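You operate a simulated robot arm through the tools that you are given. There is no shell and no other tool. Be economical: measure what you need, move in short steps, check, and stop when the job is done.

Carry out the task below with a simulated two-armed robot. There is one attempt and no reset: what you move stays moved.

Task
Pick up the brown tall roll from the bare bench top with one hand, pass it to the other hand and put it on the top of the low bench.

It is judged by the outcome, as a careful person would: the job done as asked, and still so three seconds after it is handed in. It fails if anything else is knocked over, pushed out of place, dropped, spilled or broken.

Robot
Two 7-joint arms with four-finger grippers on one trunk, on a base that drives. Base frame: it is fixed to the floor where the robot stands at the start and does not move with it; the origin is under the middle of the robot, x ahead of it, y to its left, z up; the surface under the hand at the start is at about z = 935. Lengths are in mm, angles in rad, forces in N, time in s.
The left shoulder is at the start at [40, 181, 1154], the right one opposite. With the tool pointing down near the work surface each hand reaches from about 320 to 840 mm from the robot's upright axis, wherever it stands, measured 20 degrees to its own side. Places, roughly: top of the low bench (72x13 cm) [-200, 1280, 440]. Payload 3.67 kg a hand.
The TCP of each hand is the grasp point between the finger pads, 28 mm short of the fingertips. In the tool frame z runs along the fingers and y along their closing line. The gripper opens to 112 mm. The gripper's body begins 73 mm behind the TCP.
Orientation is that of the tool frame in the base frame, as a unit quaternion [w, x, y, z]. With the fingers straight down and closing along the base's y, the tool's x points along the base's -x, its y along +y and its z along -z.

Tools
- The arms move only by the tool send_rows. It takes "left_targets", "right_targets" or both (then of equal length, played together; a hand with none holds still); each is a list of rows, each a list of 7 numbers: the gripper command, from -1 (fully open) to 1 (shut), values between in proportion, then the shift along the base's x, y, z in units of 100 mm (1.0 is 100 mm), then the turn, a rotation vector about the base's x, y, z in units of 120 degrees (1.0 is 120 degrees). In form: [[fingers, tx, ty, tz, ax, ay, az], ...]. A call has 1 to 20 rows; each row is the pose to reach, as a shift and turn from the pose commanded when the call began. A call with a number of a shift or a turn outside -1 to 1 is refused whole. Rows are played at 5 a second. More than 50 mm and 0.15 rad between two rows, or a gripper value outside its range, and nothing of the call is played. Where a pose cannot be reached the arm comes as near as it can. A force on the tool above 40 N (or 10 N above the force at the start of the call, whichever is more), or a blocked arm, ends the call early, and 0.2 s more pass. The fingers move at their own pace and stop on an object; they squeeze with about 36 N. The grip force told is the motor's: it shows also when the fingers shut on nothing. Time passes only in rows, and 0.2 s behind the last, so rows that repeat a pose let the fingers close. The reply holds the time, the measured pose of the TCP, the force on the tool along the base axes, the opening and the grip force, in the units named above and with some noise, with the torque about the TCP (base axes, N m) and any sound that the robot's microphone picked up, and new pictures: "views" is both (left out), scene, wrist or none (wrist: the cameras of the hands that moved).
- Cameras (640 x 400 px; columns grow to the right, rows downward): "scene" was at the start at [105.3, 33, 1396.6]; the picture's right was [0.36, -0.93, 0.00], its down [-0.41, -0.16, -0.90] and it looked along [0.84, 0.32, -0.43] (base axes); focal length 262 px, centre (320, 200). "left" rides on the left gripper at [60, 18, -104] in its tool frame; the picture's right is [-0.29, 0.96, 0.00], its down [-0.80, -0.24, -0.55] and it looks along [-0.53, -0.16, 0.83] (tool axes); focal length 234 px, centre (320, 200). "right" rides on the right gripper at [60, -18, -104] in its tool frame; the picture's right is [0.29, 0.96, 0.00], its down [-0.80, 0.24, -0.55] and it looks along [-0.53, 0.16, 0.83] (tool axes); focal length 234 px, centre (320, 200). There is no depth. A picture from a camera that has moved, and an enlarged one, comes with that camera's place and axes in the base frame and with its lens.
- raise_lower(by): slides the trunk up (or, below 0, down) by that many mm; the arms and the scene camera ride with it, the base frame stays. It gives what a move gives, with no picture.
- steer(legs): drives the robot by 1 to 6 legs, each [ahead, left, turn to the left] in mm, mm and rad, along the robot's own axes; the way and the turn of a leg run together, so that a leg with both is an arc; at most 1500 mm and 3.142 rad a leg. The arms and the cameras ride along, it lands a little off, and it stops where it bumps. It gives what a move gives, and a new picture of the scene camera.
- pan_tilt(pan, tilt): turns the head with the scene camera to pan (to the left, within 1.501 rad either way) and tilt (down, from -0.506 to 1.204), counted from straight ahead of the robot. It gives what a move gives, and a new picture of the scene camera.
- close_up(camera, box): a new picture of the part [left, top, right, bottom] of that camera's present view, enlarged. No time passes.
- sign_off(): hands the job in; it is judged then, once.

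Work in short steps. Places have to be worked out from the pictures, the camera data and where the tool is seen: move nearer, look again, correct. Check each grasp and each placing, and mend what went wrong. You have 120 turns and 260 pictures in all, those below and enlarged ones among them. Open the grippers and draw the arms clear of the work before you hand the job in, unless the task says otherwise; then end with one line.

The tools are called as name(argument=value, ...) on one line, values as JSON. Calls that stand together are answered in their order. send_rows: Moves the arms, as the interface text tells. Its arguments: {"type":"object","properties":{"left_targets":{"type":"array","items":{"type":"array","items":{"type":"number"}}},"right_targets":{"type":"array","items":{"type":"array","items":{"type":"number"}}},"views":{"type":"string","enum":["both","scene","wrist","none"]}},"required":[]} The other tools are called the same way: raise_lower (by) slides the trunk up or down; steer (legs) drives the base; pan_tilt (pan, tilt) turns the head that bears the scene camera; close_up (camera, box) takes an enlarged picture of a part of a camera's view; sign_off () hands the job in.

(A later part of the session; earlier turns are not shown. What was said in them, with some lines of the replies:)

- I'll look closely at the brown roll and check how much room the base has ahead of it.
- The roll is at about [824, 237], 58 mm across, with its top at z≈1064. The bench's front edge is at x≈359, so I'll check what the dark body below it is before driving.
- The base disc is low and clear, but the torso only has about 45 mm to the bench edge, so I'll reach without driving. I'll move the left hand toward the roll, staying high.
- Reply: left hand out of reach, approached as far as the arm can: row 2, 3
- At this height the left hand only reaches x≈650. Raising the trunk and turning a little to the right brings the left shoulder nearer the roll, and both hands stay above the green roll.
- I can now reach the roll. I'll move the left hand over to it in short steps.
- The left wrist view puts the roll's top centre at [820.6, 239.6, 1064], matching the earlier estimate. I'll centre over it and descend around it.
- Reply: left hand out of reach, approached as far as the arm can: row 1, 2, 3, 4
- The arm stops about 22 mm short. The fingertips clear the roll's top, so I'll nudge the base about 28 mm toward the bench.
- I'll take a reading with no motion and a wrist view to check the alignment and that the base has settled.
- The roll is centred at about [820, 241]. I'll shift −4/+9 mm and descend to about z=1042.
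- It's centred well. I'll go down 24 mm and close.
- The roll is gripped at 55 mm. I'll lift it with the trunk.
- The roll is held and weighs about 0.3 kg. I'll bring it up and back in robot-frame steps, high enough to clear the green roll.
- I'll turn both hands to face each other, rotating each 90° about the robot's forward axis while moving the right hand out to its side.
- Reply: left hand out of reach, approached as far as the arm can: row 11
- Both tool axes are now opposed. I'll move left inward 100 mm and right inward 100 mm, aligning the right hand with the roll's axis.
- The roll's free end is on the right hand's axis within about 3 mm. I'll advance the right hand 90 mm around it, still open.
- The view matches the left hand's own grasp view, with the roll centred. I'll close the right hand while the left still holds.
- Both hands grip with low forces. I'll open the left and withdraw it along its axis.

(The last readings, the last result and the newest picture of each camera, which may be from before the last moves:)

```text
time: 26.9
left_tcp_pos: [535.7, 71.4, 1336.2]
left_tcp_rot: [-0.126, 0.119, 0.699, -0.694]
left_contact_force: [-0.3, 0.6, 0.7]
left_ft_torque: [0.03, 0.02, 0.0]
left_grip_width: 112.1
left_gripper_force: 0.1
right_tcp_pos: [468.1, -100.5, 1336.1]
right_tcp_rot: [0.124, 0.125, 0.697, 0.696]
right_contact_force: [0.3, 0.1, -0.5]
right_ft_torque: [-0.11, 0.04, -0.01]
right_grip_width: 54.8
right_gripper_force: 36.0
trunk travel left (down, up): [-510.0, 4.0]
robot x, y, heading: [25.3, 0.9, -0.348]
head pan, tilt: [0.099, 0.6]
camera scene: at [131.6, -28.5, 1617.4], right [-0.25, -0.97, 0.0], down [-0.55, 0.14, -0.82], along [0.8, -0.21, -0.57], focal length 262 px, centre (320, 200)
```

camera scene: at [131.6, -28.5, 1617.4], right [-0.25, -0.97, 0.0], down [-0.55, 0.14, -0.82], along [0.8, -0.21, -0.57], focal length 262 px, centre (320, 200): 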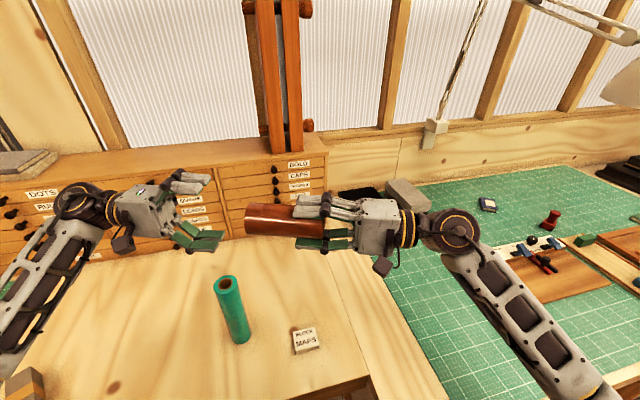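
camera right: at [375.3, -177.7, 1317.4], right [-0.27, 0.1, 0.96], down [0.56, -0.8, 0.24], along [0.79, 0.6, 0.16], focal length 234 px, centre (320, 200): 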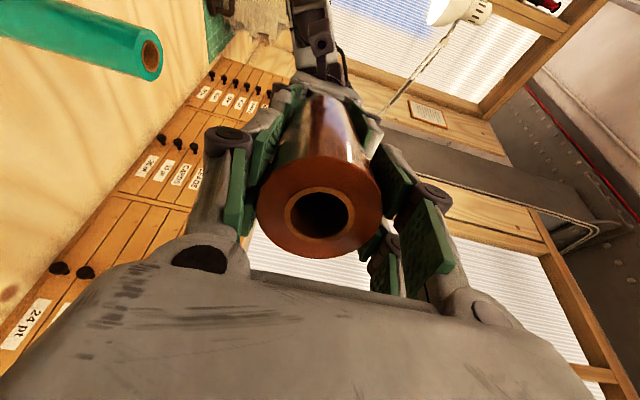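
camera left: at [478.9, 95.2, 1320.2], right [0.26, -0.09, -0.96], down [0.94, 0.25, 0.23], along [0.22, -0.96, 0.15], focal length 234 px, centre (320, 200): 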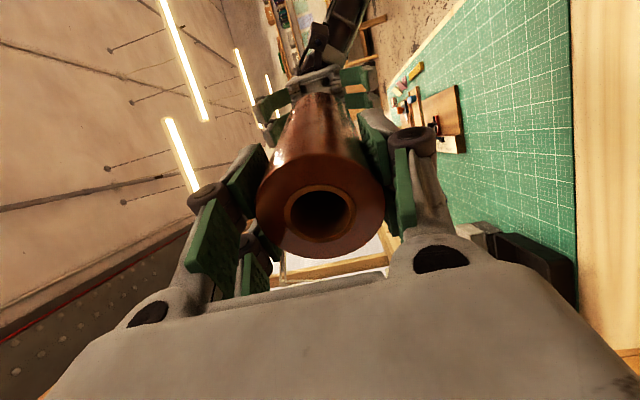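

The handover is done and the right hand holds the roll alone. I'll turn both tools back down and tuck the hands closer in for driving.

send_rows(left_targets=[[-1, -0.04, 0.01, 0, 0.059, -0.022, 0], [-1, -0.08, 0.03, 0, 0.117, -0.043, 0], [-1, -0.12, 0.04, 0, 0.176, -0.065, 0], [-1, -0.16, 0.06, 0, 0.234, -0.087, 0], [-1, -0.2, 0.07, 0, 0.293, -0.108, 0], [-1, -0.24, 0.09, 0, 0.352, -0.13, 0], [-1, -0.27, 0.1, 0, 0.41, -0.152, 0], [-1, -0.31, 0.11, 0, 0.469, -0.173, 0], [-1, -0.35, 0.13, 0, 0.527, -0.195, 0], [-1, -0.39, 0.14, 0, 0.586, -0.217, 0], [-1, -0.43, 0.16, 0, 0.644, -0.238, 0], [-1, -0.47, 0.17, 0, 0.703, -0.26, 0], [-1, -0.47, 0.17, 0, 0.703, -0.26, 0]], right_targets=[[1, -0.07, -0.06, 0, -0.059, 0.022, 0], [1, -0.14, -0.13, 0, -0.117, 0.043, 0], [1, -0.2, -0.19, 0, -0.176, 0.065, 0], [1, -0.27, -0.25, 0, -0.234, 0.087, 0], [1, -0.34, -0.32, 0, -0.293, 0.108, 0], [1, -0.41, -0.38, 0, -0.352, 0.13, 0], [1, -0.48, -0.44, 0, -0.41, 0.152, 0], [1, -0.55, -0.51, 0, -0.469, 0.173, 0], [1, -0.61, -0.57, 0, -0.527, 0.195, 0], [1, -0.68, -0.63, 0, -0.586, 0.217, 0], [1, -0.75, -0.7, 0, -0.644, 0.238, 0], [1, -0.82, -0.76, 0, -0.703, 0.26, 0], [1, -0.82, -0.76, 0, -0.703, 0.26, 0]], views="scene")

pan_tilt(pan=1.5, tilt=0.6)

pan_tilt(pan=-1.5, tilt=0.8)

```text
time: 29.7
left_tcp_pos: [486.5, 86.6, 1336.4]
left_tcp_rot: [0.002, 0.171, 0.985, 0.003]
left_contact_force: [0.5, -0.2, -0.2]
left_ft_torque: [0.01, -0.04, -0.02]
left_grip_width: 111.9
left_gripper_force: 0.0
right_tcp_pos: [384.4, -179.6, 1335.7]
right_tcp_rot: [-0.001, 0.176, 0.984, -0.001]
right_contact_force: [0.3, 1.0, -0.9]
right_ft_torque: [0.0, -0.03, -0.02]
right_grip_width: 54.6
right_gripper_force: 36.0
trunk travel left (down, up): [-510.0, 4.0]
robot x, y, heading: [27.3, -0.6, -0.351]
head pan, tilt: [0.099, 0.6]
camera scene: at [130.7, -29.5, 1617.4], right [-0.25, -0.97, 0.0], down [-0.55, 0.14, -0.82], along [0.8, -0.21, -0.57], focal length 262 px, centre (320, 200)
```

scene: 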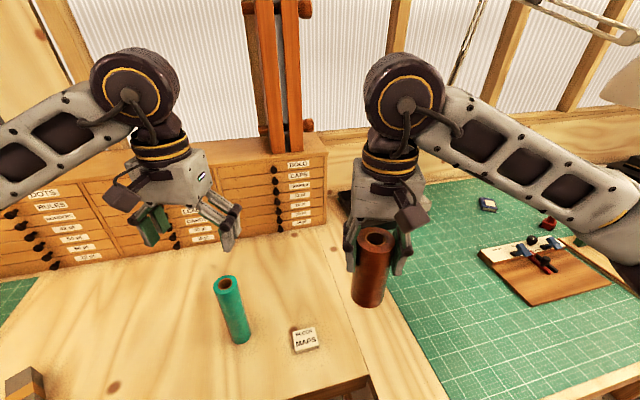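

```text
time: 31.2
left_tcp_pos: [487.3, 87.4, 1337.7]
left_tcp_rot: [0.003, 0.171, 0.985, 0.002]
left_contact_force: [-0.5, 0.0, 0.1]
left_ft_torque: [0.0, 0.01, 0.06]
left_grip_width: 112.2
left_gripper_force: 0.1
right_tcp_pos: [385.2, -179.2, 1334.5]
right_tcp_rot: [0.0, 0.175, 0.985, 0.0]
right_contact_force: [-0.6, -0.4, -0.2]
right_ft_torque: [0.0, 0.01, 0.02]
right_grip_width: 54.7
right_gripper_force: 36.0
trunk travel left (down, up): [-510.0, 4.0]
robot x, y, heading: [28.6, 0.3, -0.352]
head pan, tilt: [1.499, 0.6]
camera scene: at [82.2, 73.5, 1617.4], right [0.91, -0.41, 0.0], down [-0.23, -0.51, -0.82], along [0.34, 0.75, -0.57], focal length 262 px, centre (320, 200)
```

scene: 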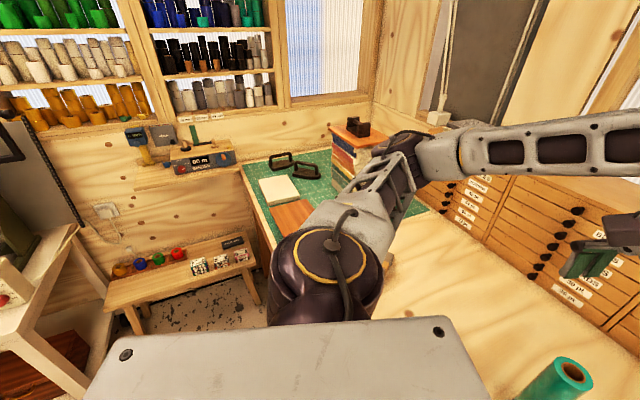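

```text
time: 33.8
left_tcp_pos: [486.7, 86.9, 1336.7]
left_tcp_rot: [0.002, 0.172, 0.985, 0.001]
left_contact_force: [0.3, 0.3, 0.2]
left_ft_torque: [-0.01, 0.01, -0.02]
left_grip_width: 112.1
left_gripper_force: 0.0
right_tcp_pos: [384.0, -179.1, 1334.8]
right_tcp_rot: [0.0, 0.175, 0.985, 0.0]
right_contact_force: [0.0, 0.3, 0.7]
right_ft_torque: [0.03, -0.01, 0.0]
right_grip_width: 54.8
right_gripper_force: 35.6
trunk travel left (down, up): [-510.0, 4.0]
robot x, y, heading: [27.4, 1.4, -0.351]
head pan, tilt: [-1.499, 0.799]
camera scene: at [23.3, -84.6, 1600.6], right [-0.96, 0.28, 0.0], down [0.2, 0.69, -0.7], along [-0.19, -0.67, -0.72], focal length 262 px, centre (320, 200)
```

scene: 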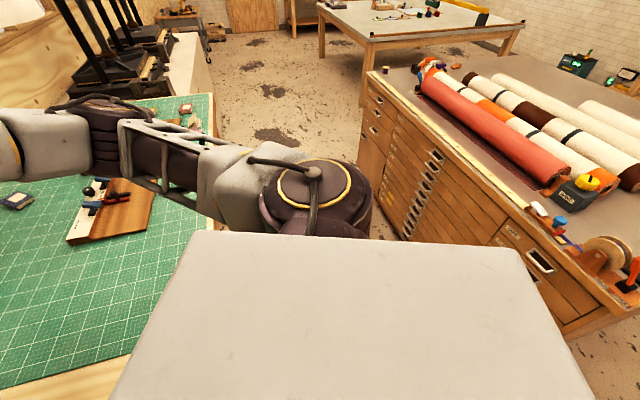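

The low bench is visible to the left with small things on it. I'll back away from the work bench first, trunk still high, then turn to face the low bench.

steer(legs=[[-260, -96, 0], [0, 0, 1.92]])

pan_tilt(pan=0.0, tilt=0.75)

```text
time: 40.9
left_tcp_pos: [-491.7, 401.3, 1336.6]
left_tcp_rot: [0.0, 0.712, -0.702, -0.004]
left_contact_force: [-0.1, 0.2, 0.4]
left_ft_torque: [-0.02, -0.04, -0.01]
left_grip_width: 112.0
left_gripper_force: 0.1
right_tcp_pos: [-207.7, 397.8, 1334.5]
right_tcp_rot: [0.001, 0.709, -0.705, 0.001]
right_contact_force: [-0.1, -1.2, 0.1]
right_ft_torque: [0.02, 0.03, 0.02]
right_grip_width: 54.9
right_gripper_force: 35.8
trunk travel left (down, up): [-510.0, 4.0]
robot x, y, heading: [-251.3, 0.1, 1.575]
head pan, tilt: [-1.499, 0.799]
camera scene: at [-169.3, 27.8, 1600.6], right [0.08, -1.0, 0.0], down [-0.71, -0.06, -0.7], along [0.7, 0.05, -0.72], focal length 262 px, centre (320, 200)
```

scene: 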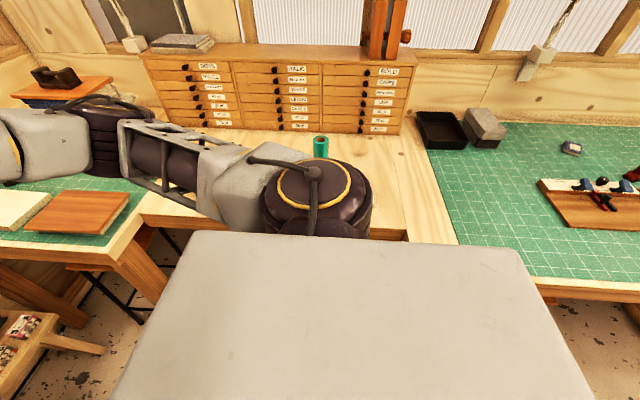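

```text
time: 42.5
left_tcp_pos: [-491.1, 402.1, 1337.2]
left_tcp_rot: [-0.001, 0.711, -0.703, -0.002]
left_contact_force: [0.2, -0.2, -0.3]
left_ft_torque: [-0.02, 0.01, -0.04]
left_grip_width: 112.0
left_gripper_force: 0.0
right_tcp_pos: [-206.6, 397.9, 1334.6]
right_tcp_rot: [-0.001, 0.709, -0.705, -0.001]
right_contact_force: [-0.3, 0.8, 0.1]
right_ft_torque: [-0.01, 0.01, -0.01]
right_grip_width: 54.5
right_gripper_force: 35.9
trunk travel left (down, up): [-510.0, 4.0]
robot x, y, heading: [-250.5, -3.0, 1.577]
head pan, tilt: [0.0, 0.75]
camera scene: at [-250.2, 104.5, 1604.5], right [1.0, 0.0, 0.0], down [0.0, -0.68, -0.73], along [0.0, 0.73, -0.68], focal length 262 px, centre (320, 200)
```

scene: 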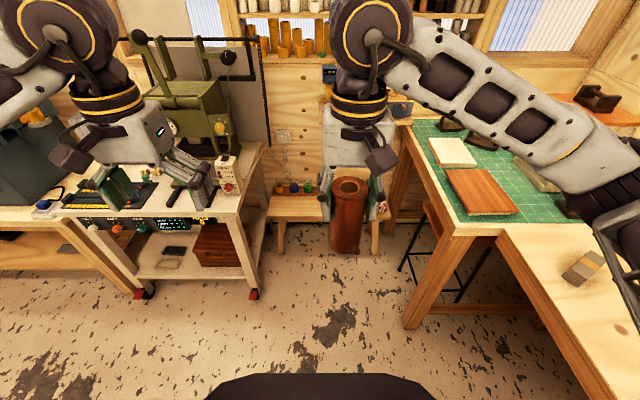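

The aisle ahead is between the cart on the left (x < −650) and the table on the right (x > 130). I'll drive partway in, high, and keep a bit left so the right elbow clears the table.

send_rows(left_targets=[[-1, 0.2, -0.3, 0, 0, 0, 0], [-1, 0.4, -0.6, 0, 0, 0, 0]], views="none")

steer(legs=[[400, 90, 0]])

pan_tilt(pan=0.0, tilt=1.0)

```text
time: 43.1
left_tcp_pos: [-450.7, 340.8, 1336.1]
left_tcp_rot: [-0.002, 0.712, -0.702, -0.003]
left_contact_force: [0.0, -0.9, -0.1]
left_ft_torque: [0.01, 0.06, -0.02]
left_grip_width: 112.2
left_gripper_force: 0.0
right_tcp_pos: [-205.5, 397.9, 1335.5]
right_tcp_rot: [0.001, 0.709, -0.706, 0.0]
right_contact_force: [0.9, 0.4, -0.2]
right_ft_torque: [0.01, 0.0, 0.01]
right_grip_width: 54.5
right_gripper_force: 36.5
trunk travel left (down, up): [-510.0, 4.0]
robot x, y, heading: [-248.9, 1.8, 1.579]
head pan, tilt: [0.0, 0.75]
```

```text
time: 45.7
left_tcp_pos: [-542.4, 745.4, 1337.3]
left_tcp_rot: [-0.001, 0.712, -0.703, -0.005]
left_contact_force: [0.0, -0.3, 0.2]
left_ft_torque: [0.01, 0.0, -0.03]
left_grip_width: 112.0
left_gripper_force: 0.1
right_tcp_pos: [-298.3, 802.9, 1334.3]
right_tcp_rot: [0.0, 0.71, -0.704, 0.001]
right_contact_force: [0.0, -0.6, 0.2]
right_ft_torque: [0.02, 0.01, 0.01]
right_grip_width: 54.5
right_gripper_force: 36.0
trunk travel left (down, up): [-510.0, 4.0]
robot x, y, heading: [-338.4, 407.5, 1.577]
head pan, tilt: [0.0, 0.75]
camera scene: at [-340.1, 508.2, 1604.7], right [1.0, 0.01, 0.0], down [0.0, -0.68, -0.73], along [-0.01, 0.73, -0.68], focal length 262 px, centre (320, 200)
```

scene: 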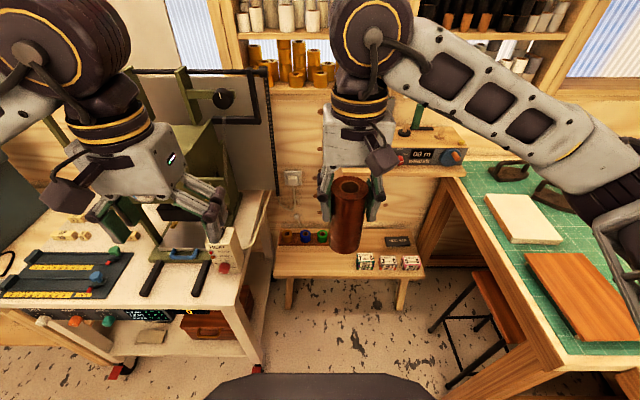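

```text
time: 46.5
left_tcp_pos: [-542.9, 747.7, 1336.8]
left_tcp_rot: [0.0, 0.712, -0.702, -0.003]
left_contact_force: [0.3, -0.3, 0.0]
left_ft_torque: [-0.02, 0.01, -0.02]
left_grip_width: 112.1
left_gripper_force: 0.1
right_tcp_pos: [-298.7, 805.3, 1334.0]
right_tcp_rot: [0.0, 0.71, -0.704, 0.0]
right_contact_force: [0.3, -0.3, -0.5]
right_ft_torque: [-0.01, -0.02, -0.04]
right_grip_width: 54.3
right_gripper_force: 35.7
trunk travel left (down, up): [-510.0, 4.0]
robot x, y, heading: [-338.1, 409.7, 1.576]
head pan, tilt: [0.0, 1.0]
camera scene: at [-340.7, 497.7, 1585.4], right [1.0, 0.01, 0.0], down [0.01, -0.84, -0.54], along [0.0, 0.54, -0.84], focal length 262 px, centre (320, 200)
```

scene: 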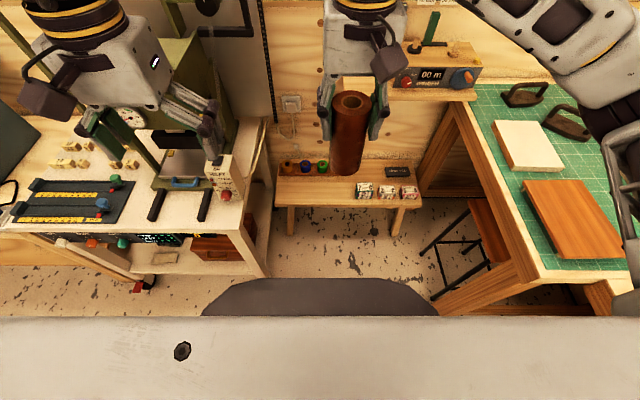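

The bench top spans x≈−557…167, with its front edge at y≈1205. Balls sit at the back left and three blocks to the right. I need to see the part hidden by the roll, so I'll check the wrist views.

close_up(camera="right", box=[0, 0, 640, 400])

close_up(camera="scene", box=[240, 130, 440, 255])

```text
1.00 times, centred on (320, 200) of right (not enlarged: the box is as wide or as high as the picture)
camera zoom: at [-280.0, 745.7, 1438.1], right [-0.96, -0.3, 0.0], down [-0.25, 0.8, 0.55], along [-0.16, 0.53, -0.83], focal length 234 px, centre (320, 200)
```

zoom: 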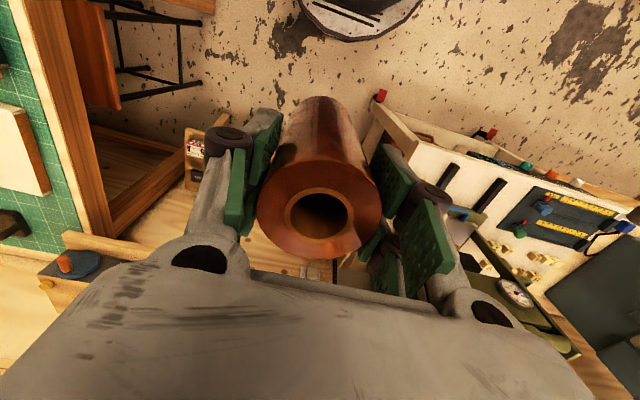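

```text
3.20 times, centred on (340, 192) of scene
camera zoom: at [-340.7, 497.7, 1585.4], right [1.0, 0.01, 0.0], down [0.01, -0.84, -0.54], along [0.0, 0.54, -0.84], focal length 837 px, centre (256, 224)
```

zoom: 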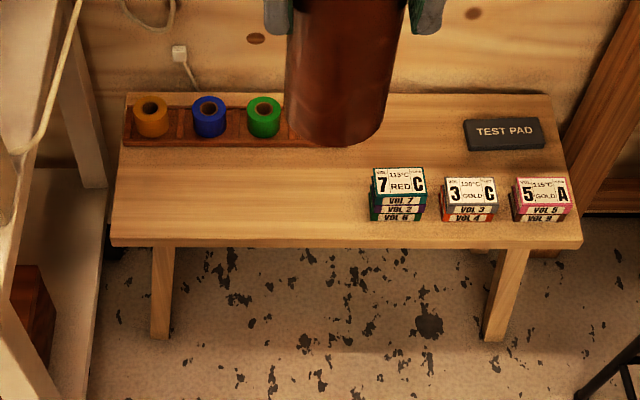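

The free spot is at about x=−300, y=1275, left of the blocks and in front of the tape rack. I'll drive 150 mm further, tuck the left hand in and up, and extend the right hand while still high.

steer(legs=[[150, 0, 0]])

send_rows(left_targets=[[-1, 0.3, -0.05, 0.3, 0, 0, 0], [-1, 0.5, -0.1, 0.6, 0, 0, 0], [-1, 0.6, -0.15, 0.9, 0, 0, 0]], right_targets=[[1, 0, 0.35, 0, 0, 0, 0], [1, 0, 0.7, 0, 0, 0, 0], [1, 0, 1.0, 0, 0, 0, 0]], views="none")

send_rows(right_targets=[[1, 0, 0.35, -0.3, 0, 0, 0], [1, 0, 0.7, -0.6, 0, 0, 0], [1, 0, 1.0, -0.9, 0, 0, 0]], views="scene")

```text
time: 47.8
left_tcp_pos: [-545.1, 891.2, 1336.7]
left_tcp_rot: [-0.002, 0.713, -0.701, -0.004]
left_contact_force: [-0.6, -0.5, 0.5]
left_ft_torque: [0.06, 0.0, 0.02]
left_grip_width: 112.1
left_gripper_force: 0.1
right_tcp_pos: [-300.7, 950.0, 1335.5]
right_tcp_rot: [-0.001, 0.711, -0.703, 0.0]
right_contact_force: [0.0, -0.7, -0.1]
right_ft_torque: [-0.04, -0.02, 0.01]
right_grip_width: 54.4
right_gripper_force: 35.8
trunk travel left (down, up): [-510.0, 4.0]
robot x, y, heading: [-340.2, 555.2, 1.584]
head pan, tilt: [0.0, 1.0]
camera scene: at [-342.0, 642.0, 1585.6], right [1.0, 0.01, 0.0], down [0.01, -0.84, -0.54], along [-0.01, 0.54, -0.84], focal length 262 px, centre (320, 200)
```

scene: 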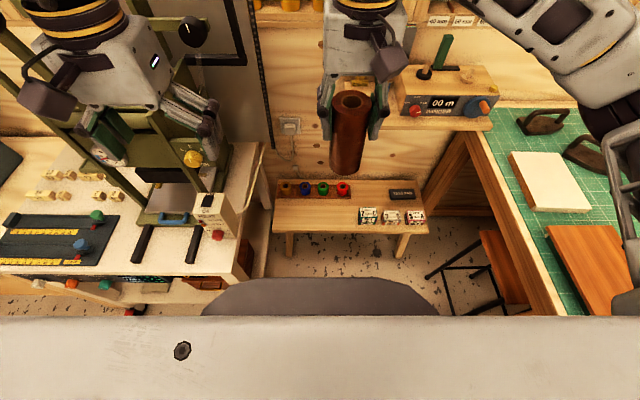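

```text
time: 48.6
left_tcp_pos: [-486.2, 881.1, 1426.8]
left_tcp_rot: [0.0, 0.714, -0.7, -0.003]
left_contact_force: [-0.1, -0.3, 0.0]
left_ft_torque: [0.0, 0.01, -0.01]
left_grip_width: 112.0
left_gripper_force: 0.1
right_tcp_pos: [-297.0, 1054.6, 1333.7]
right_tcp_rot: [0.001, 0.711, -0.703, 0.001]
right_contact_force: [0.4, 0.0, 0.0]
right_ft_torque: [-0.01, 0.0, 0.02]
right_grip_width: 54.4
right_gripper_force: 36.0
trunk travel left (down, up): [-510.0, 4.0]
robot x, y, heading: [-339.1, 558.8, 1.585]
head pan, tilt: [0.0, 1.0]
```

```text
time: 49.4
left_tcp_pos: [-487.6, 880.9, 1427.7]
left_tcp_rot: [-0.001, 0.714, -0.701, -0.003]
left_contact_force: [-0.7, -0.9, 0.0]
left_ft_torque: [-0.01, 0.04, -0.02]
left_grip_width: 111.9
left_gripper_force: 0.0
right_tcp_pos: [-300.6, 1153.6, 1243.9]
right_tcp_rot: [0.0, 0.711, -0.703, 0.0]
right_contact_force: [0.0, 0.3, -0.4]
right_ft_torque: [0.0, 0.02, 0.02]
right_grip_width: 54.6
right_gripper_force: 35.9
trunk travel left (down, up): [-510.0, 4.0]
robot x, y, heading: [-341.1, 556.6, 1.584]
head pan, tilt: [0.0, 1.0]
camera scene: at [-342.3, 646.4, 1585.3], right [1.0, 0.01, 0.0], down [0.01, -0.84, -0.54], along [-0.01, 0.54, -0.84], focal length 262 px, centre (320, 200)
```

scene: 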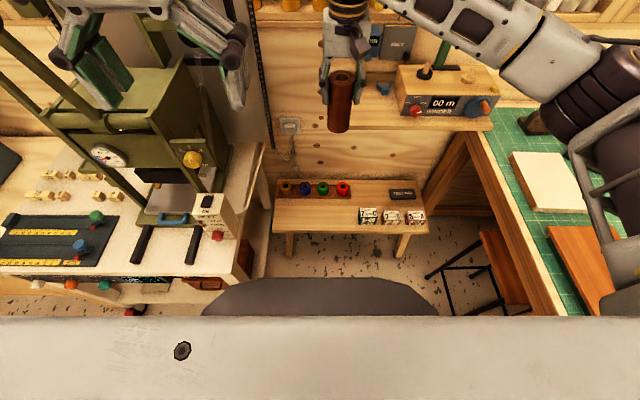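

A wall shelf overhangs the bench for x > −230, y > 1260 at z≈1020, so I'll place further left, at about x=−380, y=1260. I'll shift the right hand left and check the left arm's surroundings before lowering.

send_rows(right_targets=[[1, -0.3, 0, 0, 0, 0, 0], [1, -0.6, 0.1, 0, 0, 0, 0], [1, -0.8, 0.2, 0, 0, 0, 0]], views="none")

pan_tilt(pan=1.1, tilt=0.8)

pan_tilt(pan=-0.8, tilt=0.8)

```text
time: 50.2
left_tcp_pos: [-487.0, 880.2, 1427.9]
left_tcp_rot: [0.0, 0.713, -0.701, -0.002]
left_contact_force: [1.0, -0.7, -0.1]
left_ft_torque: [0.01, 0.0, -0.02]
left_grip_width: 112.0
left_gripper_force: 0.1
right_tcp_pos: [-381.4, 1173.0, 1243.6]
right_tcp_rot: [-0.001, 0.71, -0.704, 0.0]
right_contact_force: [0.2, 0.5, 0.3]
right_ft_torque: [-0.03, 0.01, -0.03]
right_grip_width: 54.6
right_gripper_force: 36.6
trunk travel left (down, up): [-510.0, 4.0]
robot x, y, heading: [-338.3, 552.4, 1.583]
head pan, tilt: [0.0, 1.0]
```

```text
time: 51.6
left_tcp_pos: [-486.3, 880.7, 1428.0]
left_tcp_rot: [-0.001, 0.713, -0.701, -0.003]
left_contact_force: [-0.2, -0.1, 0.2]
left_ft_torque: [0.02, 0.01, 0.0]
left_grip_width: 112.0
left_gripper_force: 0.0
right_tcp_pos: [-380.3, 1172.1, 1245.1]
right_tcp_rot: [0.0, 0.712, -0.703, 0.0]
right_contact_force: [0.6, -0.1, 0.1]
right_ft_torque: [0.0, -0.04, 0.05]
right_grip_width: 54.7
right_gripper_force: 36.0
trunk travel left (down, up): [-510.0, 4.0]
robot x, y, heading: [-340.2, 552.8, 1.583]
head pan, tilt: [1.1, 0.799]
camera scene: at [-413.5, 611.8, 1600.5], right [0.45, 0.9, 0.0], down [0.64, -0.32, -0.7], along [-0.62, 0.31, -0.72], focal length 262 px, centre (320, 200)
```

scene: 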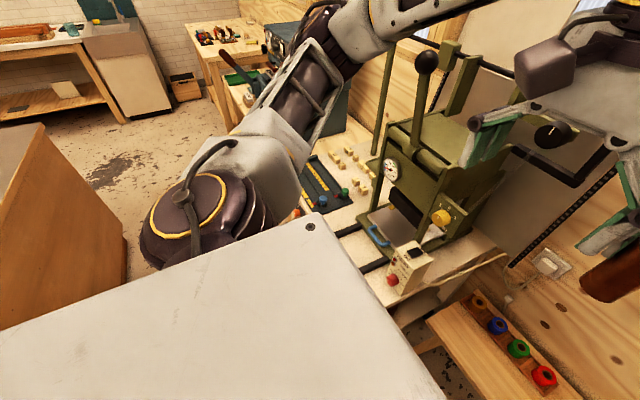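

```text
time: 53.4
left_tcp_pos: [-484.9, 881.0, 1427.2]
left_tcp_rot: [-0.001, 0.713, -0.701, -0.003]
left_contact_force: [-0.1, -0.1, -0.1]
left_ft_torque: [0.02, 0.03, -0.01]
left_grip_width: 112.4
left_gripper_force: 0.0
right_tcp_pos: [-380.6, 1172.1, 1244.4]
right_tcp_rot: [0.0, 0.711, -0.703, 0.0]
right_contact_force: [0.1, -1.1, 0.2]
right_ft_torque: [-0.01, -0.01, 0.01]
right_grip_width: 54.5
right_gripper_force: 36.4
trunk travel left (down, up): [-510.0, 4.0]
robot x, y, heading: [-339.7, 555.7, 1.579]
head pan, tilt: [-0.799, 0.799]
camera scene: at [-284.2, 632.8, 1600.5], right [0.7, -0.71, 0.0], down [-0.51, -0.51, -0.7], along [0.49, 0.49, -0.72], focal length 262 px, centre (320, 200)
```

scene: 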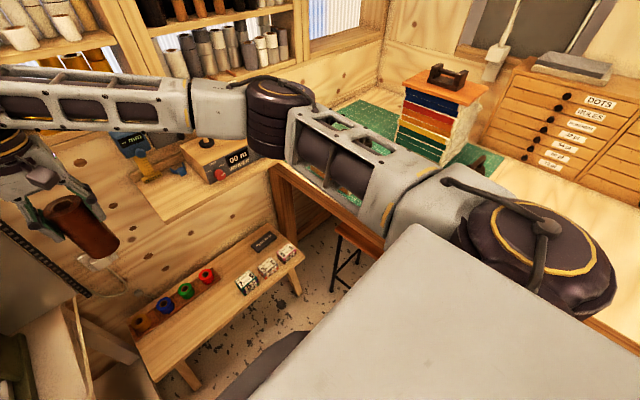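

The right elbow at about [−65, 955] clears both the shelf and the table, and the left elbow stays in front of the cart. I'll lower the trunk halfway and check.

raise_lower(by=-260)

pan_tilt(pan=1.1, tilt=0.7)

pan_tilt(pan=-0.6, tilt=0.7)

```text
time: 56.1
left_tcp_pos: [-486.3, 880.5, 1168.4]
left_tcp_rot: [0.0, 0.713, -0.701, -0.004]
left_contact_force: [-0.1, 0.6, -0.2]
left_ft_torque: [-0.01, -0.01, 0.0]
left_grip_width: 111.9
left_gripper_force: 0.1
right_tcp_pos: [-380.9, 1172.5, 985.8]
right_tcp_rot: [0.0, 0.711, -0.703, 0.0]
right_contact_force: [-0.1, 0.5, -0.2]
right_ft_torque: [0.01, 0.01, 0.02]
right_grip_width: 54.6
right_gripper_force: 35.8
trunk travel left (down, up): [-250.0, 264.0]
robot x, y, heading: [-339.0, 556.8, 1.577]
head pan, tilt: [-0.799, 0.799]
```

```text
time: 58.0
left_tcp_pos: [-487.3, 880.6, 1168.5]
left_tcp_rot: [-0.001, 0.713, -0.701, -0.004]
left_contact_force: [0.2, 0.8, -0.4]
left_ft_torque: [0.0, 0.04, -0.04]
left_grip_width: 112.2
left_gripper_force: 0.1
right_tcp_pos: [-381.7, 1172.0, 985.1]
right_tcp_rot: [0.0, 0.711, -0.703, 0.001]
right_contact_force: [-0.2, 0.3, -0.7]
right_ft_torque: [0.02, 0.0, 0.02]
right_grip_width: 54.5
right_gripper_force: 35.5
trunk travel left (down, up): [-250.0, 264.0]
robot x, y, heading: [-338.2, 553.5, 1.579]
head pan, tilt: [1.1, 0.7]
camera scene: at [-417.4, 613.6, 1349.6], right [0.45, 0.9, 0.0], down [0.58, -0.29, -0.76], along [-0.68, 0.34, -0.64], focal length 262 px, centre (320, 200)
```

scene: 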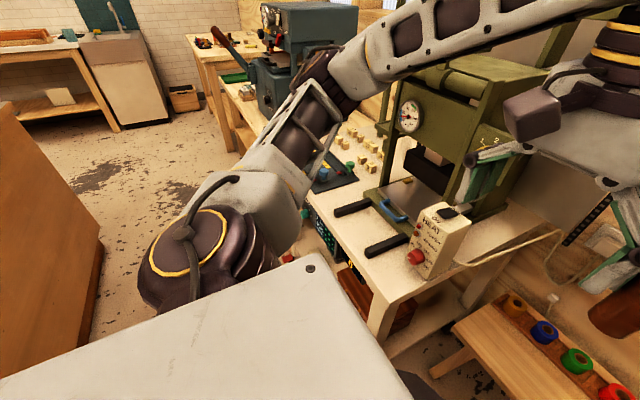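

```text
time: 59.7
left_tcp_pos: [-486.6, 879.8, 1169.0]
left_tcp_rot: [0.0, 0.713, -0.701, -0.003]
left_contact_force: [-0.2, -1.1, 0.2]
left_ft_torque: [-0.01, 0.02, -0.02]
left_grip_width: 111.8
left_gripper_force: 0.1
right_tcp_pos: [-381.1, 1172.9, 984.8]
right_tcp_rot: [-0.001, 0.712, -0.702, -0.001]
right_contact_force: [-0.4, -0.1, 0.0]
right_ft_torque: [-0.02, 0.06, 0.03]
right_grip_width: 54.7
right_gripper_force: 35.9
trunk travel left (down, up): [-250.0, 264.0]
robot x, y, heading: [-346.1, 555.3, 1.58]
head pan, tilt: [-0.6, 0.7]
camera scene: at [-294.2, 646.4, 1349.6], right [0.83, -0.56, 0.0], down [-0.36, -0.54, -0.76], along [0.43, 0.64, -0.64], focal length 262 px, centre (320, 200)
```

scene: 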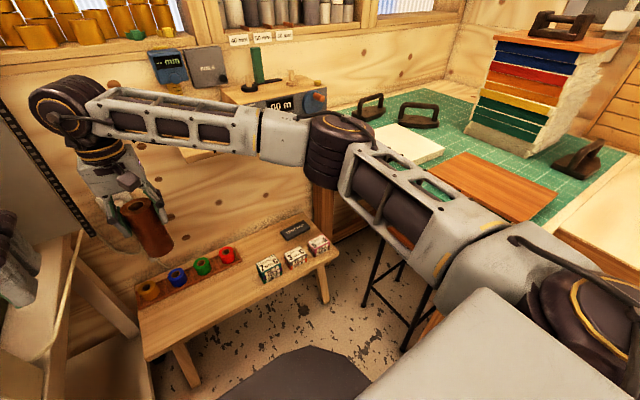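

Everything is clear, so I'll lower another 220 mm.

raise_lower(by=-220)

pan_tilt(pan=-0.2, tilt=0.7)

```text
time: 62.0
left_tcp_pos: [-486.3, 879.9, 947.5]
left_tcp_rot: [0.0, 0.713, -0.701, -0.003]
left_contact_force: [0.0, -0.6, 1.6]
left_ft_torque: [-0.01, -0.01, -0.01]
left_grip_width: 111.9
left_gripper_force: 0.1
right_tcp_pos: [-381.0, 1172.8, 764.5]
right_tcp_rot: [0.0, 0.711, -0.703, 0.0]
right_contact_force: [0.6, -0.8, -0.1]
right_ft_torque: [-0.01, -0.02, -0.02]
right_grip_width: 54.7
right_gripper_force: 35.7
trunk travel left (down, up): [-30.0, 484.0]
robot x, y, heading: [-339.9, 556.1, 1.584]
head pan, tilt: [-0.6, 0.7]
```

```text
time: 62.9
left_tcp_pos: [-486.9, 879.4, 946.9]
left_tcp_rot: [-0.001, 0.713, -0.701, -0.003]
left_contact_force: [-0.1, -0.2, -0.7]
left_ft_torque: [0.02, -0.03, 0.02]
left_grip_width: 112.0
left_gripper_force: 0.1
right_tcp_pos: [-380.4, 1172.8, 764.1]
right_tcp_rot: [0.0, 0.712, -0.702, 0.0]
right_contact_force: [0.4, 0.5, 0.1]
right_ft_torque: [-0.01, 0.03, -0.01]
right_grip_width: 54.5
right_gripper_force: 35.5
trunk travel left (down, up): [-30.0, 484.0]
robot x, y, heading: [-338.4, 557.0, 1.577]
head pan, tilt: [-0.201, 0.7]
camera scene: at [-325.2, 659.0, 1128.7], right [0.98, -0.19, 0.0], down [-0.12, -0.63, -0.76], along [0.15, 0.75, -0.64], focal length 262 px, centre (320, 200)
```

scene: 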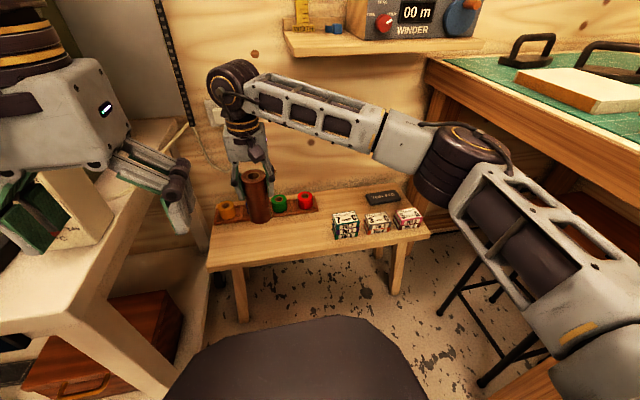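

The view shows a clear path. I'll move the roll over the spot at y≈1260 and lower it partway.

send_rows(right_targets=[[1, 0, 0.3, -0.3, 0, 0, 0], [1, 0, 0.6, -0.6, 0, 0, 0], [1, 0, 0.88, -0.9, 0, 0, 0], [1, 0, 0.88, -1.0, 0, 0, 0], [1, 0, 0.88, -1.0, 0, 0, 0]], views="both")

```text
time: 64.1
left_tcp_pos: [-487.0, 879.6, 947.0]
left_tcp_rot: [-0.001, 0.713, -0.701, -0.003]
left_contact_force: [0.2, -0.1, -0.5]
left_ft_torque: [-0.01, 0.0, -0.01]
left_grip_width: 112.2
left_gripper_force: 0.0
right_tcp_pos: [-380.7, 1260.9, 663.7]
right_tcp_rot: [0.0, 0.712, -0.703, 0.0]
right_contact_force: [-0.6, -1.0, 0.4]
right_ft_torque: [-0.01, 0.02, 0.0]
right_grip_width: 54.6
right_gripper_force: 35.9
trunk travel left (down, up): [-30.0, 484.0]
robot x, y, heading: [-341.0, 554.0, 1.582]
head pan, tilt: [-0.201, 0.7]
camera scene: at [-325.4, 659.2, 1128.7], right [0.98, -0.19, 0.0], down [-0.12, -0.63, -0.76], along [0.14, 0.75, -0.64], focal length 262 px, centre (320, 200)
camera right: at [-362.5, 1201.6, 767.2], right [-0.95, -0.3, 0.0], down [-0.25, 0.79, 0.55], along [-0.17, 0.53, -0.83], focal length 234 px, centre (320, 200)
```

scene: 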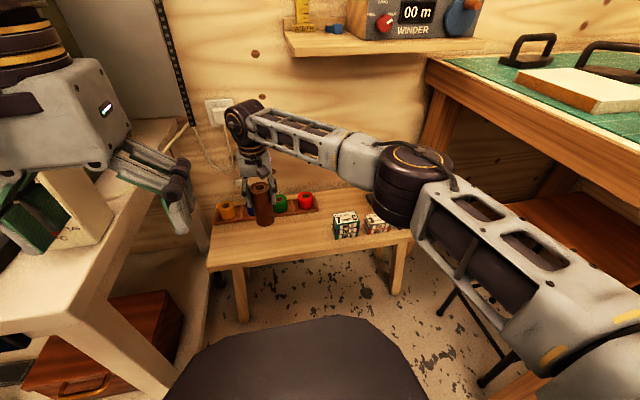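
right: 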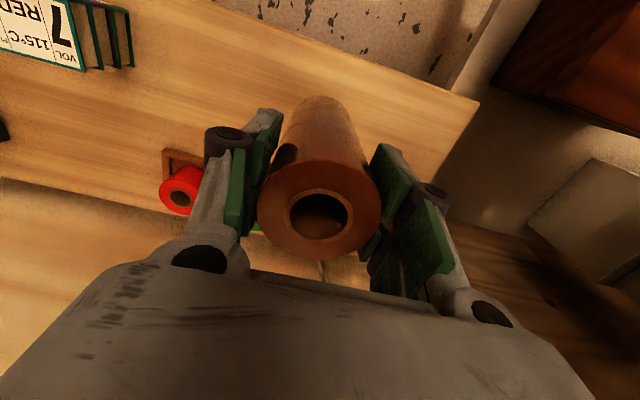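

The roll is above clear plank. I'll lower 95 mm.

send_rows(right_targets=[[1, 0, 0, -0.3, 0, 0, 0], [1, 0, 0, -0.6, 0, 0, 0], [1, 0, 0, -0.85, 0, 0, 0], [1, 0, 0, -0.95, 0, 0, 0], [1, 0, 0, -0.95, 0, 0, 0]], views="both")

```text
time: 65.3
left_tcp_pos: [-485.8, 881.9, 946.4]
left_tcp_rot: [0.0, 0.713, -0.701, -0.004]
left_contact_force: [0.1, 0.1, 0.4]
left_ft_torque: [0.01, -0.03, 0.01]
left_grip_width: 112.0
left_gripper_force: 0.0
right_tcp_pos: [-380.8, 1260.4, 569.5]
right_tcp_rot: [0.0, 0.712, -0.702, -0.001]
right_contact_force: [0.5, 0.5, 0.5]
right_ft_torque: [0.05, -0.04, -0.02]
right_grip_width: 54.6
right_gripper_force: 35.8
trunk travel left (down, up): [-30.0, 484.0]
robot x, y, heading: [-338.0, 554.2, 1.583]
head pan, tilt: [-0.201, 0.7]
camera scene: at [-325.3, 659.1, 1128.7], right [0.98, -0.19, 0.0], down [-0.12, -0.63, -0.76], along [0.14, 0.75, -0.64], focal length 262 px, centre (320, 200)
camera right: at [-363.3, 1200.8, 672.4], right [-0.95, -0.3, 0.0], down [-0.25, 0.79, 0.55], along [-0.17, 0.53, -0.83], focal length 234 px, centre (320, 200)
```

scene: 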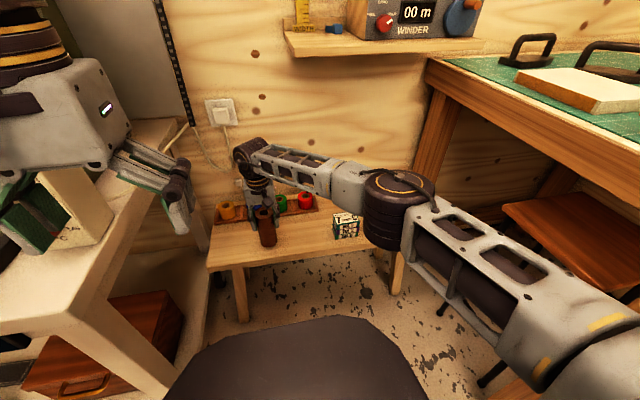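
right: 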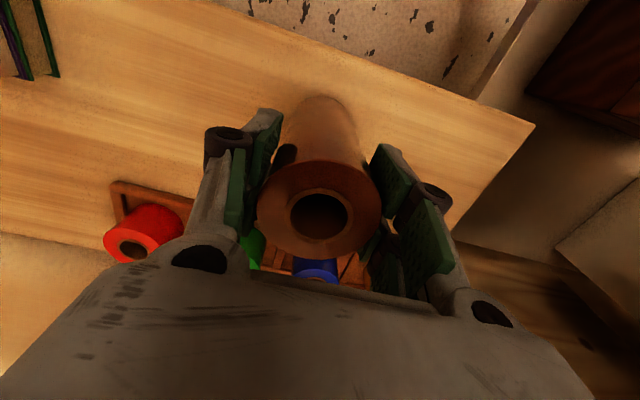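

The bottom should now be 20–25 mm above the plank. I'll descend slowly and watch the force.

send_rows(right_targets=[[1, 0, 0, -0.05, 0, 0, 0], [1, 0, 0, -0.1, 0, 0, 0], [1, 0, 0, -0.14, 0, 0, 0], [1, 0, 0, -0.17, 0, 0, 0], [1, 0, 0, -0.19, 0, 0, 0]], views="none")

```text
time: 66.5
left_tcp_pos: [-487.9, 878.2, 949.2]
left_tcp_rot: [-0.001, 0.713, -0.701, -0.003]
left_contact_force: [0.0, 0.0, 0.4]
left_ft_torque: [-0.01, 0.01, 0.0]
left_grip_width: 112.1
left_gripper_force: 0.0
right_tcp_pos: [-380.8, 1259.3, 553.3]
right_tcp_rot: [-0.001, 0.712, -0.703, -0.003]
right_contact_force: [-1.4, 2.4, 21.0]
right_ft_torque: [0.27, 0.03, -0.19]
right_grip_width: 55.0
right_gripper_force: 36.3
trunk travel left (down, up): [-30.0, 484.0]
robot x, y, heading: [-342.1, 557.0, 1.578]
head pan, tilt: [-0.201, 0.7]
```

It made contact at TCP z≈553 with 21 N. I'll back off 2 mm to ease the press, confirm, then open.

send_rows(right_targets=[[1, 0, 0, 0.02, 0, 0, 0], [1, 0, 0, 0.02, 0, 0, 0]], views="both")

```text
time: 67.1
left_tcp_pos: [-487.1, 879.7, 947.9]
left_tcp_rot: [-0.001, 0.713, -0.701, -0.004]
left_contact_force: [0.3, 0.5, -0.5]
left_ft_torque: [-0.01, 0.01, -0.01]
left_grip_width: 112.2
left_gripper_force: 0.1
right_tcp_pos: [-381.1, 1259.2, 552.6]
right_tcp_rot: [0.0, 0.711, -0.703, 0.0]
right_contact_force: [-2.9, 4.6, 12.5]
right_ft_torque: [0.73, 0.24, 0.07]
right_grip_width: 54.5
right_gripper_force: 36.6
trunk travel left (down, up): [-30.0, 484.0]
robot x, y, heading: [-341.5, 554.8, 1.58]
head pan, tilt: [-0.201, 0.7]
camera scene: at [-325.4, 658.0, 1128.8], right [0.98, -0.19, 0.0], down [-0.12, -0.63, -0.77], along [0.14, 0.75, -0.64], focal length 262 px, centre (320, 200)
camera right: at [-362.8, 1200.0, 655.8], right [-0.95, -0.3, 0.0], down [-0.25, 0.79, 0.56], along [-0.17, 0.53, -0.83], focal length 234 px, centre (320, 200)
```

scene: 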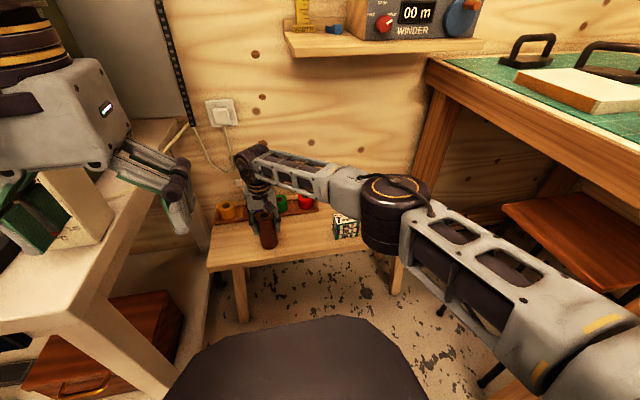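
right: 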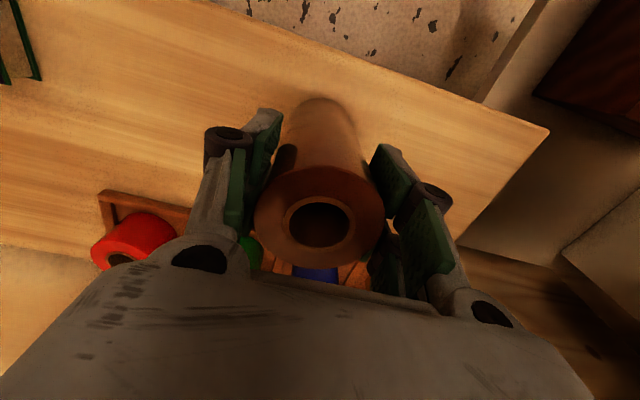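

It's still pressing 12 N. I'll ease up another 1 mm, then open the fingers in place.

send_rows(right_targets=[[1, 0, 0, 0.01, 0, 0, 0], [0.0, 0, 0, 0.01, 0, 0, 0], [-0.5, 0, 0, 0.01, 0, 0, 0], [-1, 0, 0, 0.01, 0, 0, 0], [-1, 0, 0, 0.01, 0, 0, 0], [-1, 0, 0, 0.01, 0, 0, 0]], views="both")

```text
time: 68.5
left_tcp_pos: [-486.3, 880.2, 948.2]
left_tcp_rot: [-0.001, 0.713, -0.701, -0.004]
left_contact_force: [0.2, 0.4, -0.1]
left_ft_torque: [0.03, -0.06, -0.01]
left_grip_width: 111.9
left_gripper_force: 0.1
right_tcp_pos: [-380.6, 1258.8, 553.1]
right_tcp_rot: [-0.001, 0.711, -0.703, 0.001]
right_contact_force: [-0.3, -0.3, 0.3]
right_ft_torque: [-0.02, -0.01, 0.0]
right_grip_width: 111.9
right_gripper_force: 0.1
trunk travel left (down, up): [-30.0, 484.0]
robot x, y, heading: [-339.6, 554.6, 1.579]
head pan, tilt: [-0.201, 0.7]
camera scene: at [-325.3, 658.7, 1128.7], right [0.98, -0.19, 0.0], down [-0.12, -0.63, -0.76], along [0.14, 0.75, -0.64], focal length 262 px, centre (320, 200)
camera right: at [-362.7, 1200.7, 656.6], right [-0.95, -0.3, 0.0], down [-0.25, 0.79, 0.55], along [-0.17, 0.53, -0.83], focal length 234 px, centre (320, 200)
```

scene: 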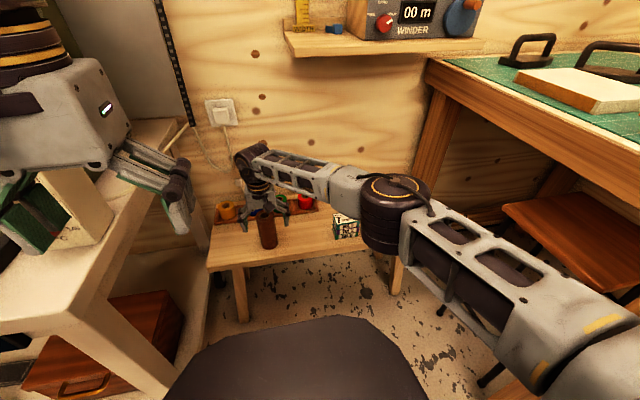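
right: 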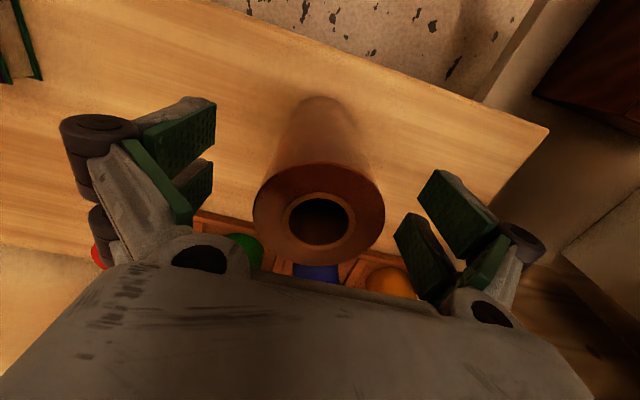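

The roll stands free on the bench. I'll draw the hand straight up well above it, then back towards the robot.

send_rows(right_targets=[[-1, 0, 0, 0.2, 0, 0, 0], [-1, 0, 0, 0.5, 0, 0, 0], [-1, 0, 0, 0.8, 0, 0, 0], [-1, 0, 0, 1.0, 0, 0, 0]], views="none")

send_rows(right_targets=[[-1, 0, -0.3, 0.3, 0, 0, 0], [-1, 0, -0.6, 0.6, 0, 0, 0], [-1, 0, -1.0, 0.8, 0, 0, 0], [-1, 0, -1.0, 0.8, 0, 0, 0]], views="both")

```text
time: 69.5
left_tcp_pos: [-486.5, 880.8, 946.8]
left_tcp_rot: [0.0, 0.713, -0.701, -0.003]
left_contact_force: [0.1, 0.3, 0.0]
left_ft_torque: [0.0, 0.01, 0.03]
left_grip_width: 112.0
left_gripper_force: 0.0
right_tcp_pos: [-380.2, 1260.5, 655.4]
right_tcp_rot: [0.0, 0.712, -0.703, 0.0]
right_contact_force: [-0.5, -0.5, -0.6]
right_ft_torque: [0.0, 0.03, 0.01]
right_grip_width: 112.2
right_gripper_force: 0.0
trunk travel left (down, up): [-30.0, 484.0]
robot x, y, heading: [-340.8, 557.0, 1.584]
head pan, tilt: [-0.201, 0.7]
```

```text
time: 70.5
left_tcp_pos: [-486.7, 881.4, 947.5]
left_tcp_rot: [0.0, 0.713, -0.701, -0.003]
left_contact_force: [0.5, -0.1, 0.2]
left_ft_torque: [-0.04, 0.0, 0.0]
left_grip_width: 112.0
left_gripper_force: 0.0
right_tcp_pos: [-380.9, 1159.9, 731.9]
right_tcp_rot: [0.0, 0.712, -0.702, 0.0]
right_contact_force: [0.2, 0.0, 0.4]
right_ft_torque: [-0.03, -0.02, 0.07]
right_grip_width: 112.1
right_gripper_force: 0.1
trunk travel left (down, up): [-30.0, 484.0]
robot x, y, heading: [-341.3, 553.2, 1.585]
head pan, tilt: [-0.201, 0.7]
camera scene: at [-325.4, 659.1, 1128.7], right [0.98, -0.19, 0.0], down [-0.12, -0.63, -0.76], along [0.14, 0.75, -0.64], focal length 262 px, centre (320, 200)
camera right: at [-363.0, 1100.6, 835.8], right [-0.95, -0.3, 0.0], down [-0.25, 0.79, 0.55], along [-0.17, 0.53, -0.83], focal length 234 px, centre (320, 200)
```

scene: 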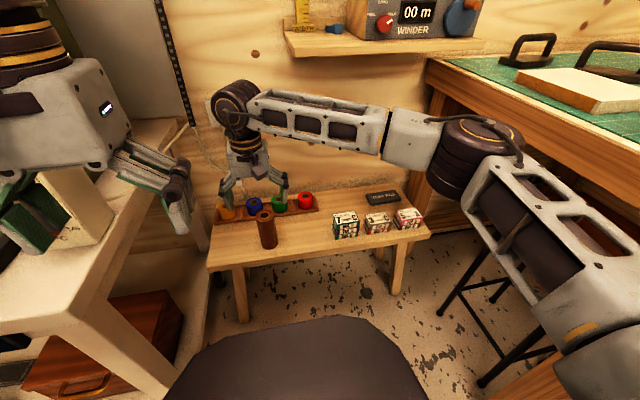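
right: 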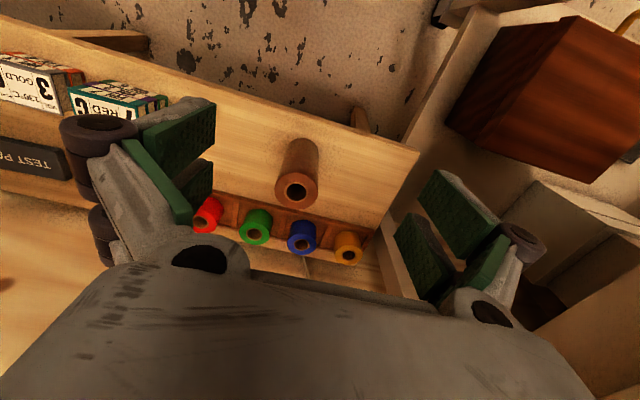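

The roll stands upright and steady on the low bench, everything else is undisturbed, and both grippers are open and clear.

sign_off()

```text
The job is handed in.
```

The left hand picked up the brown tall roll and passed it to the right hand, which stood it upright on the top of the low bench. Nothing else was disturbed, both grippers are open and clear, and the job is handed in.
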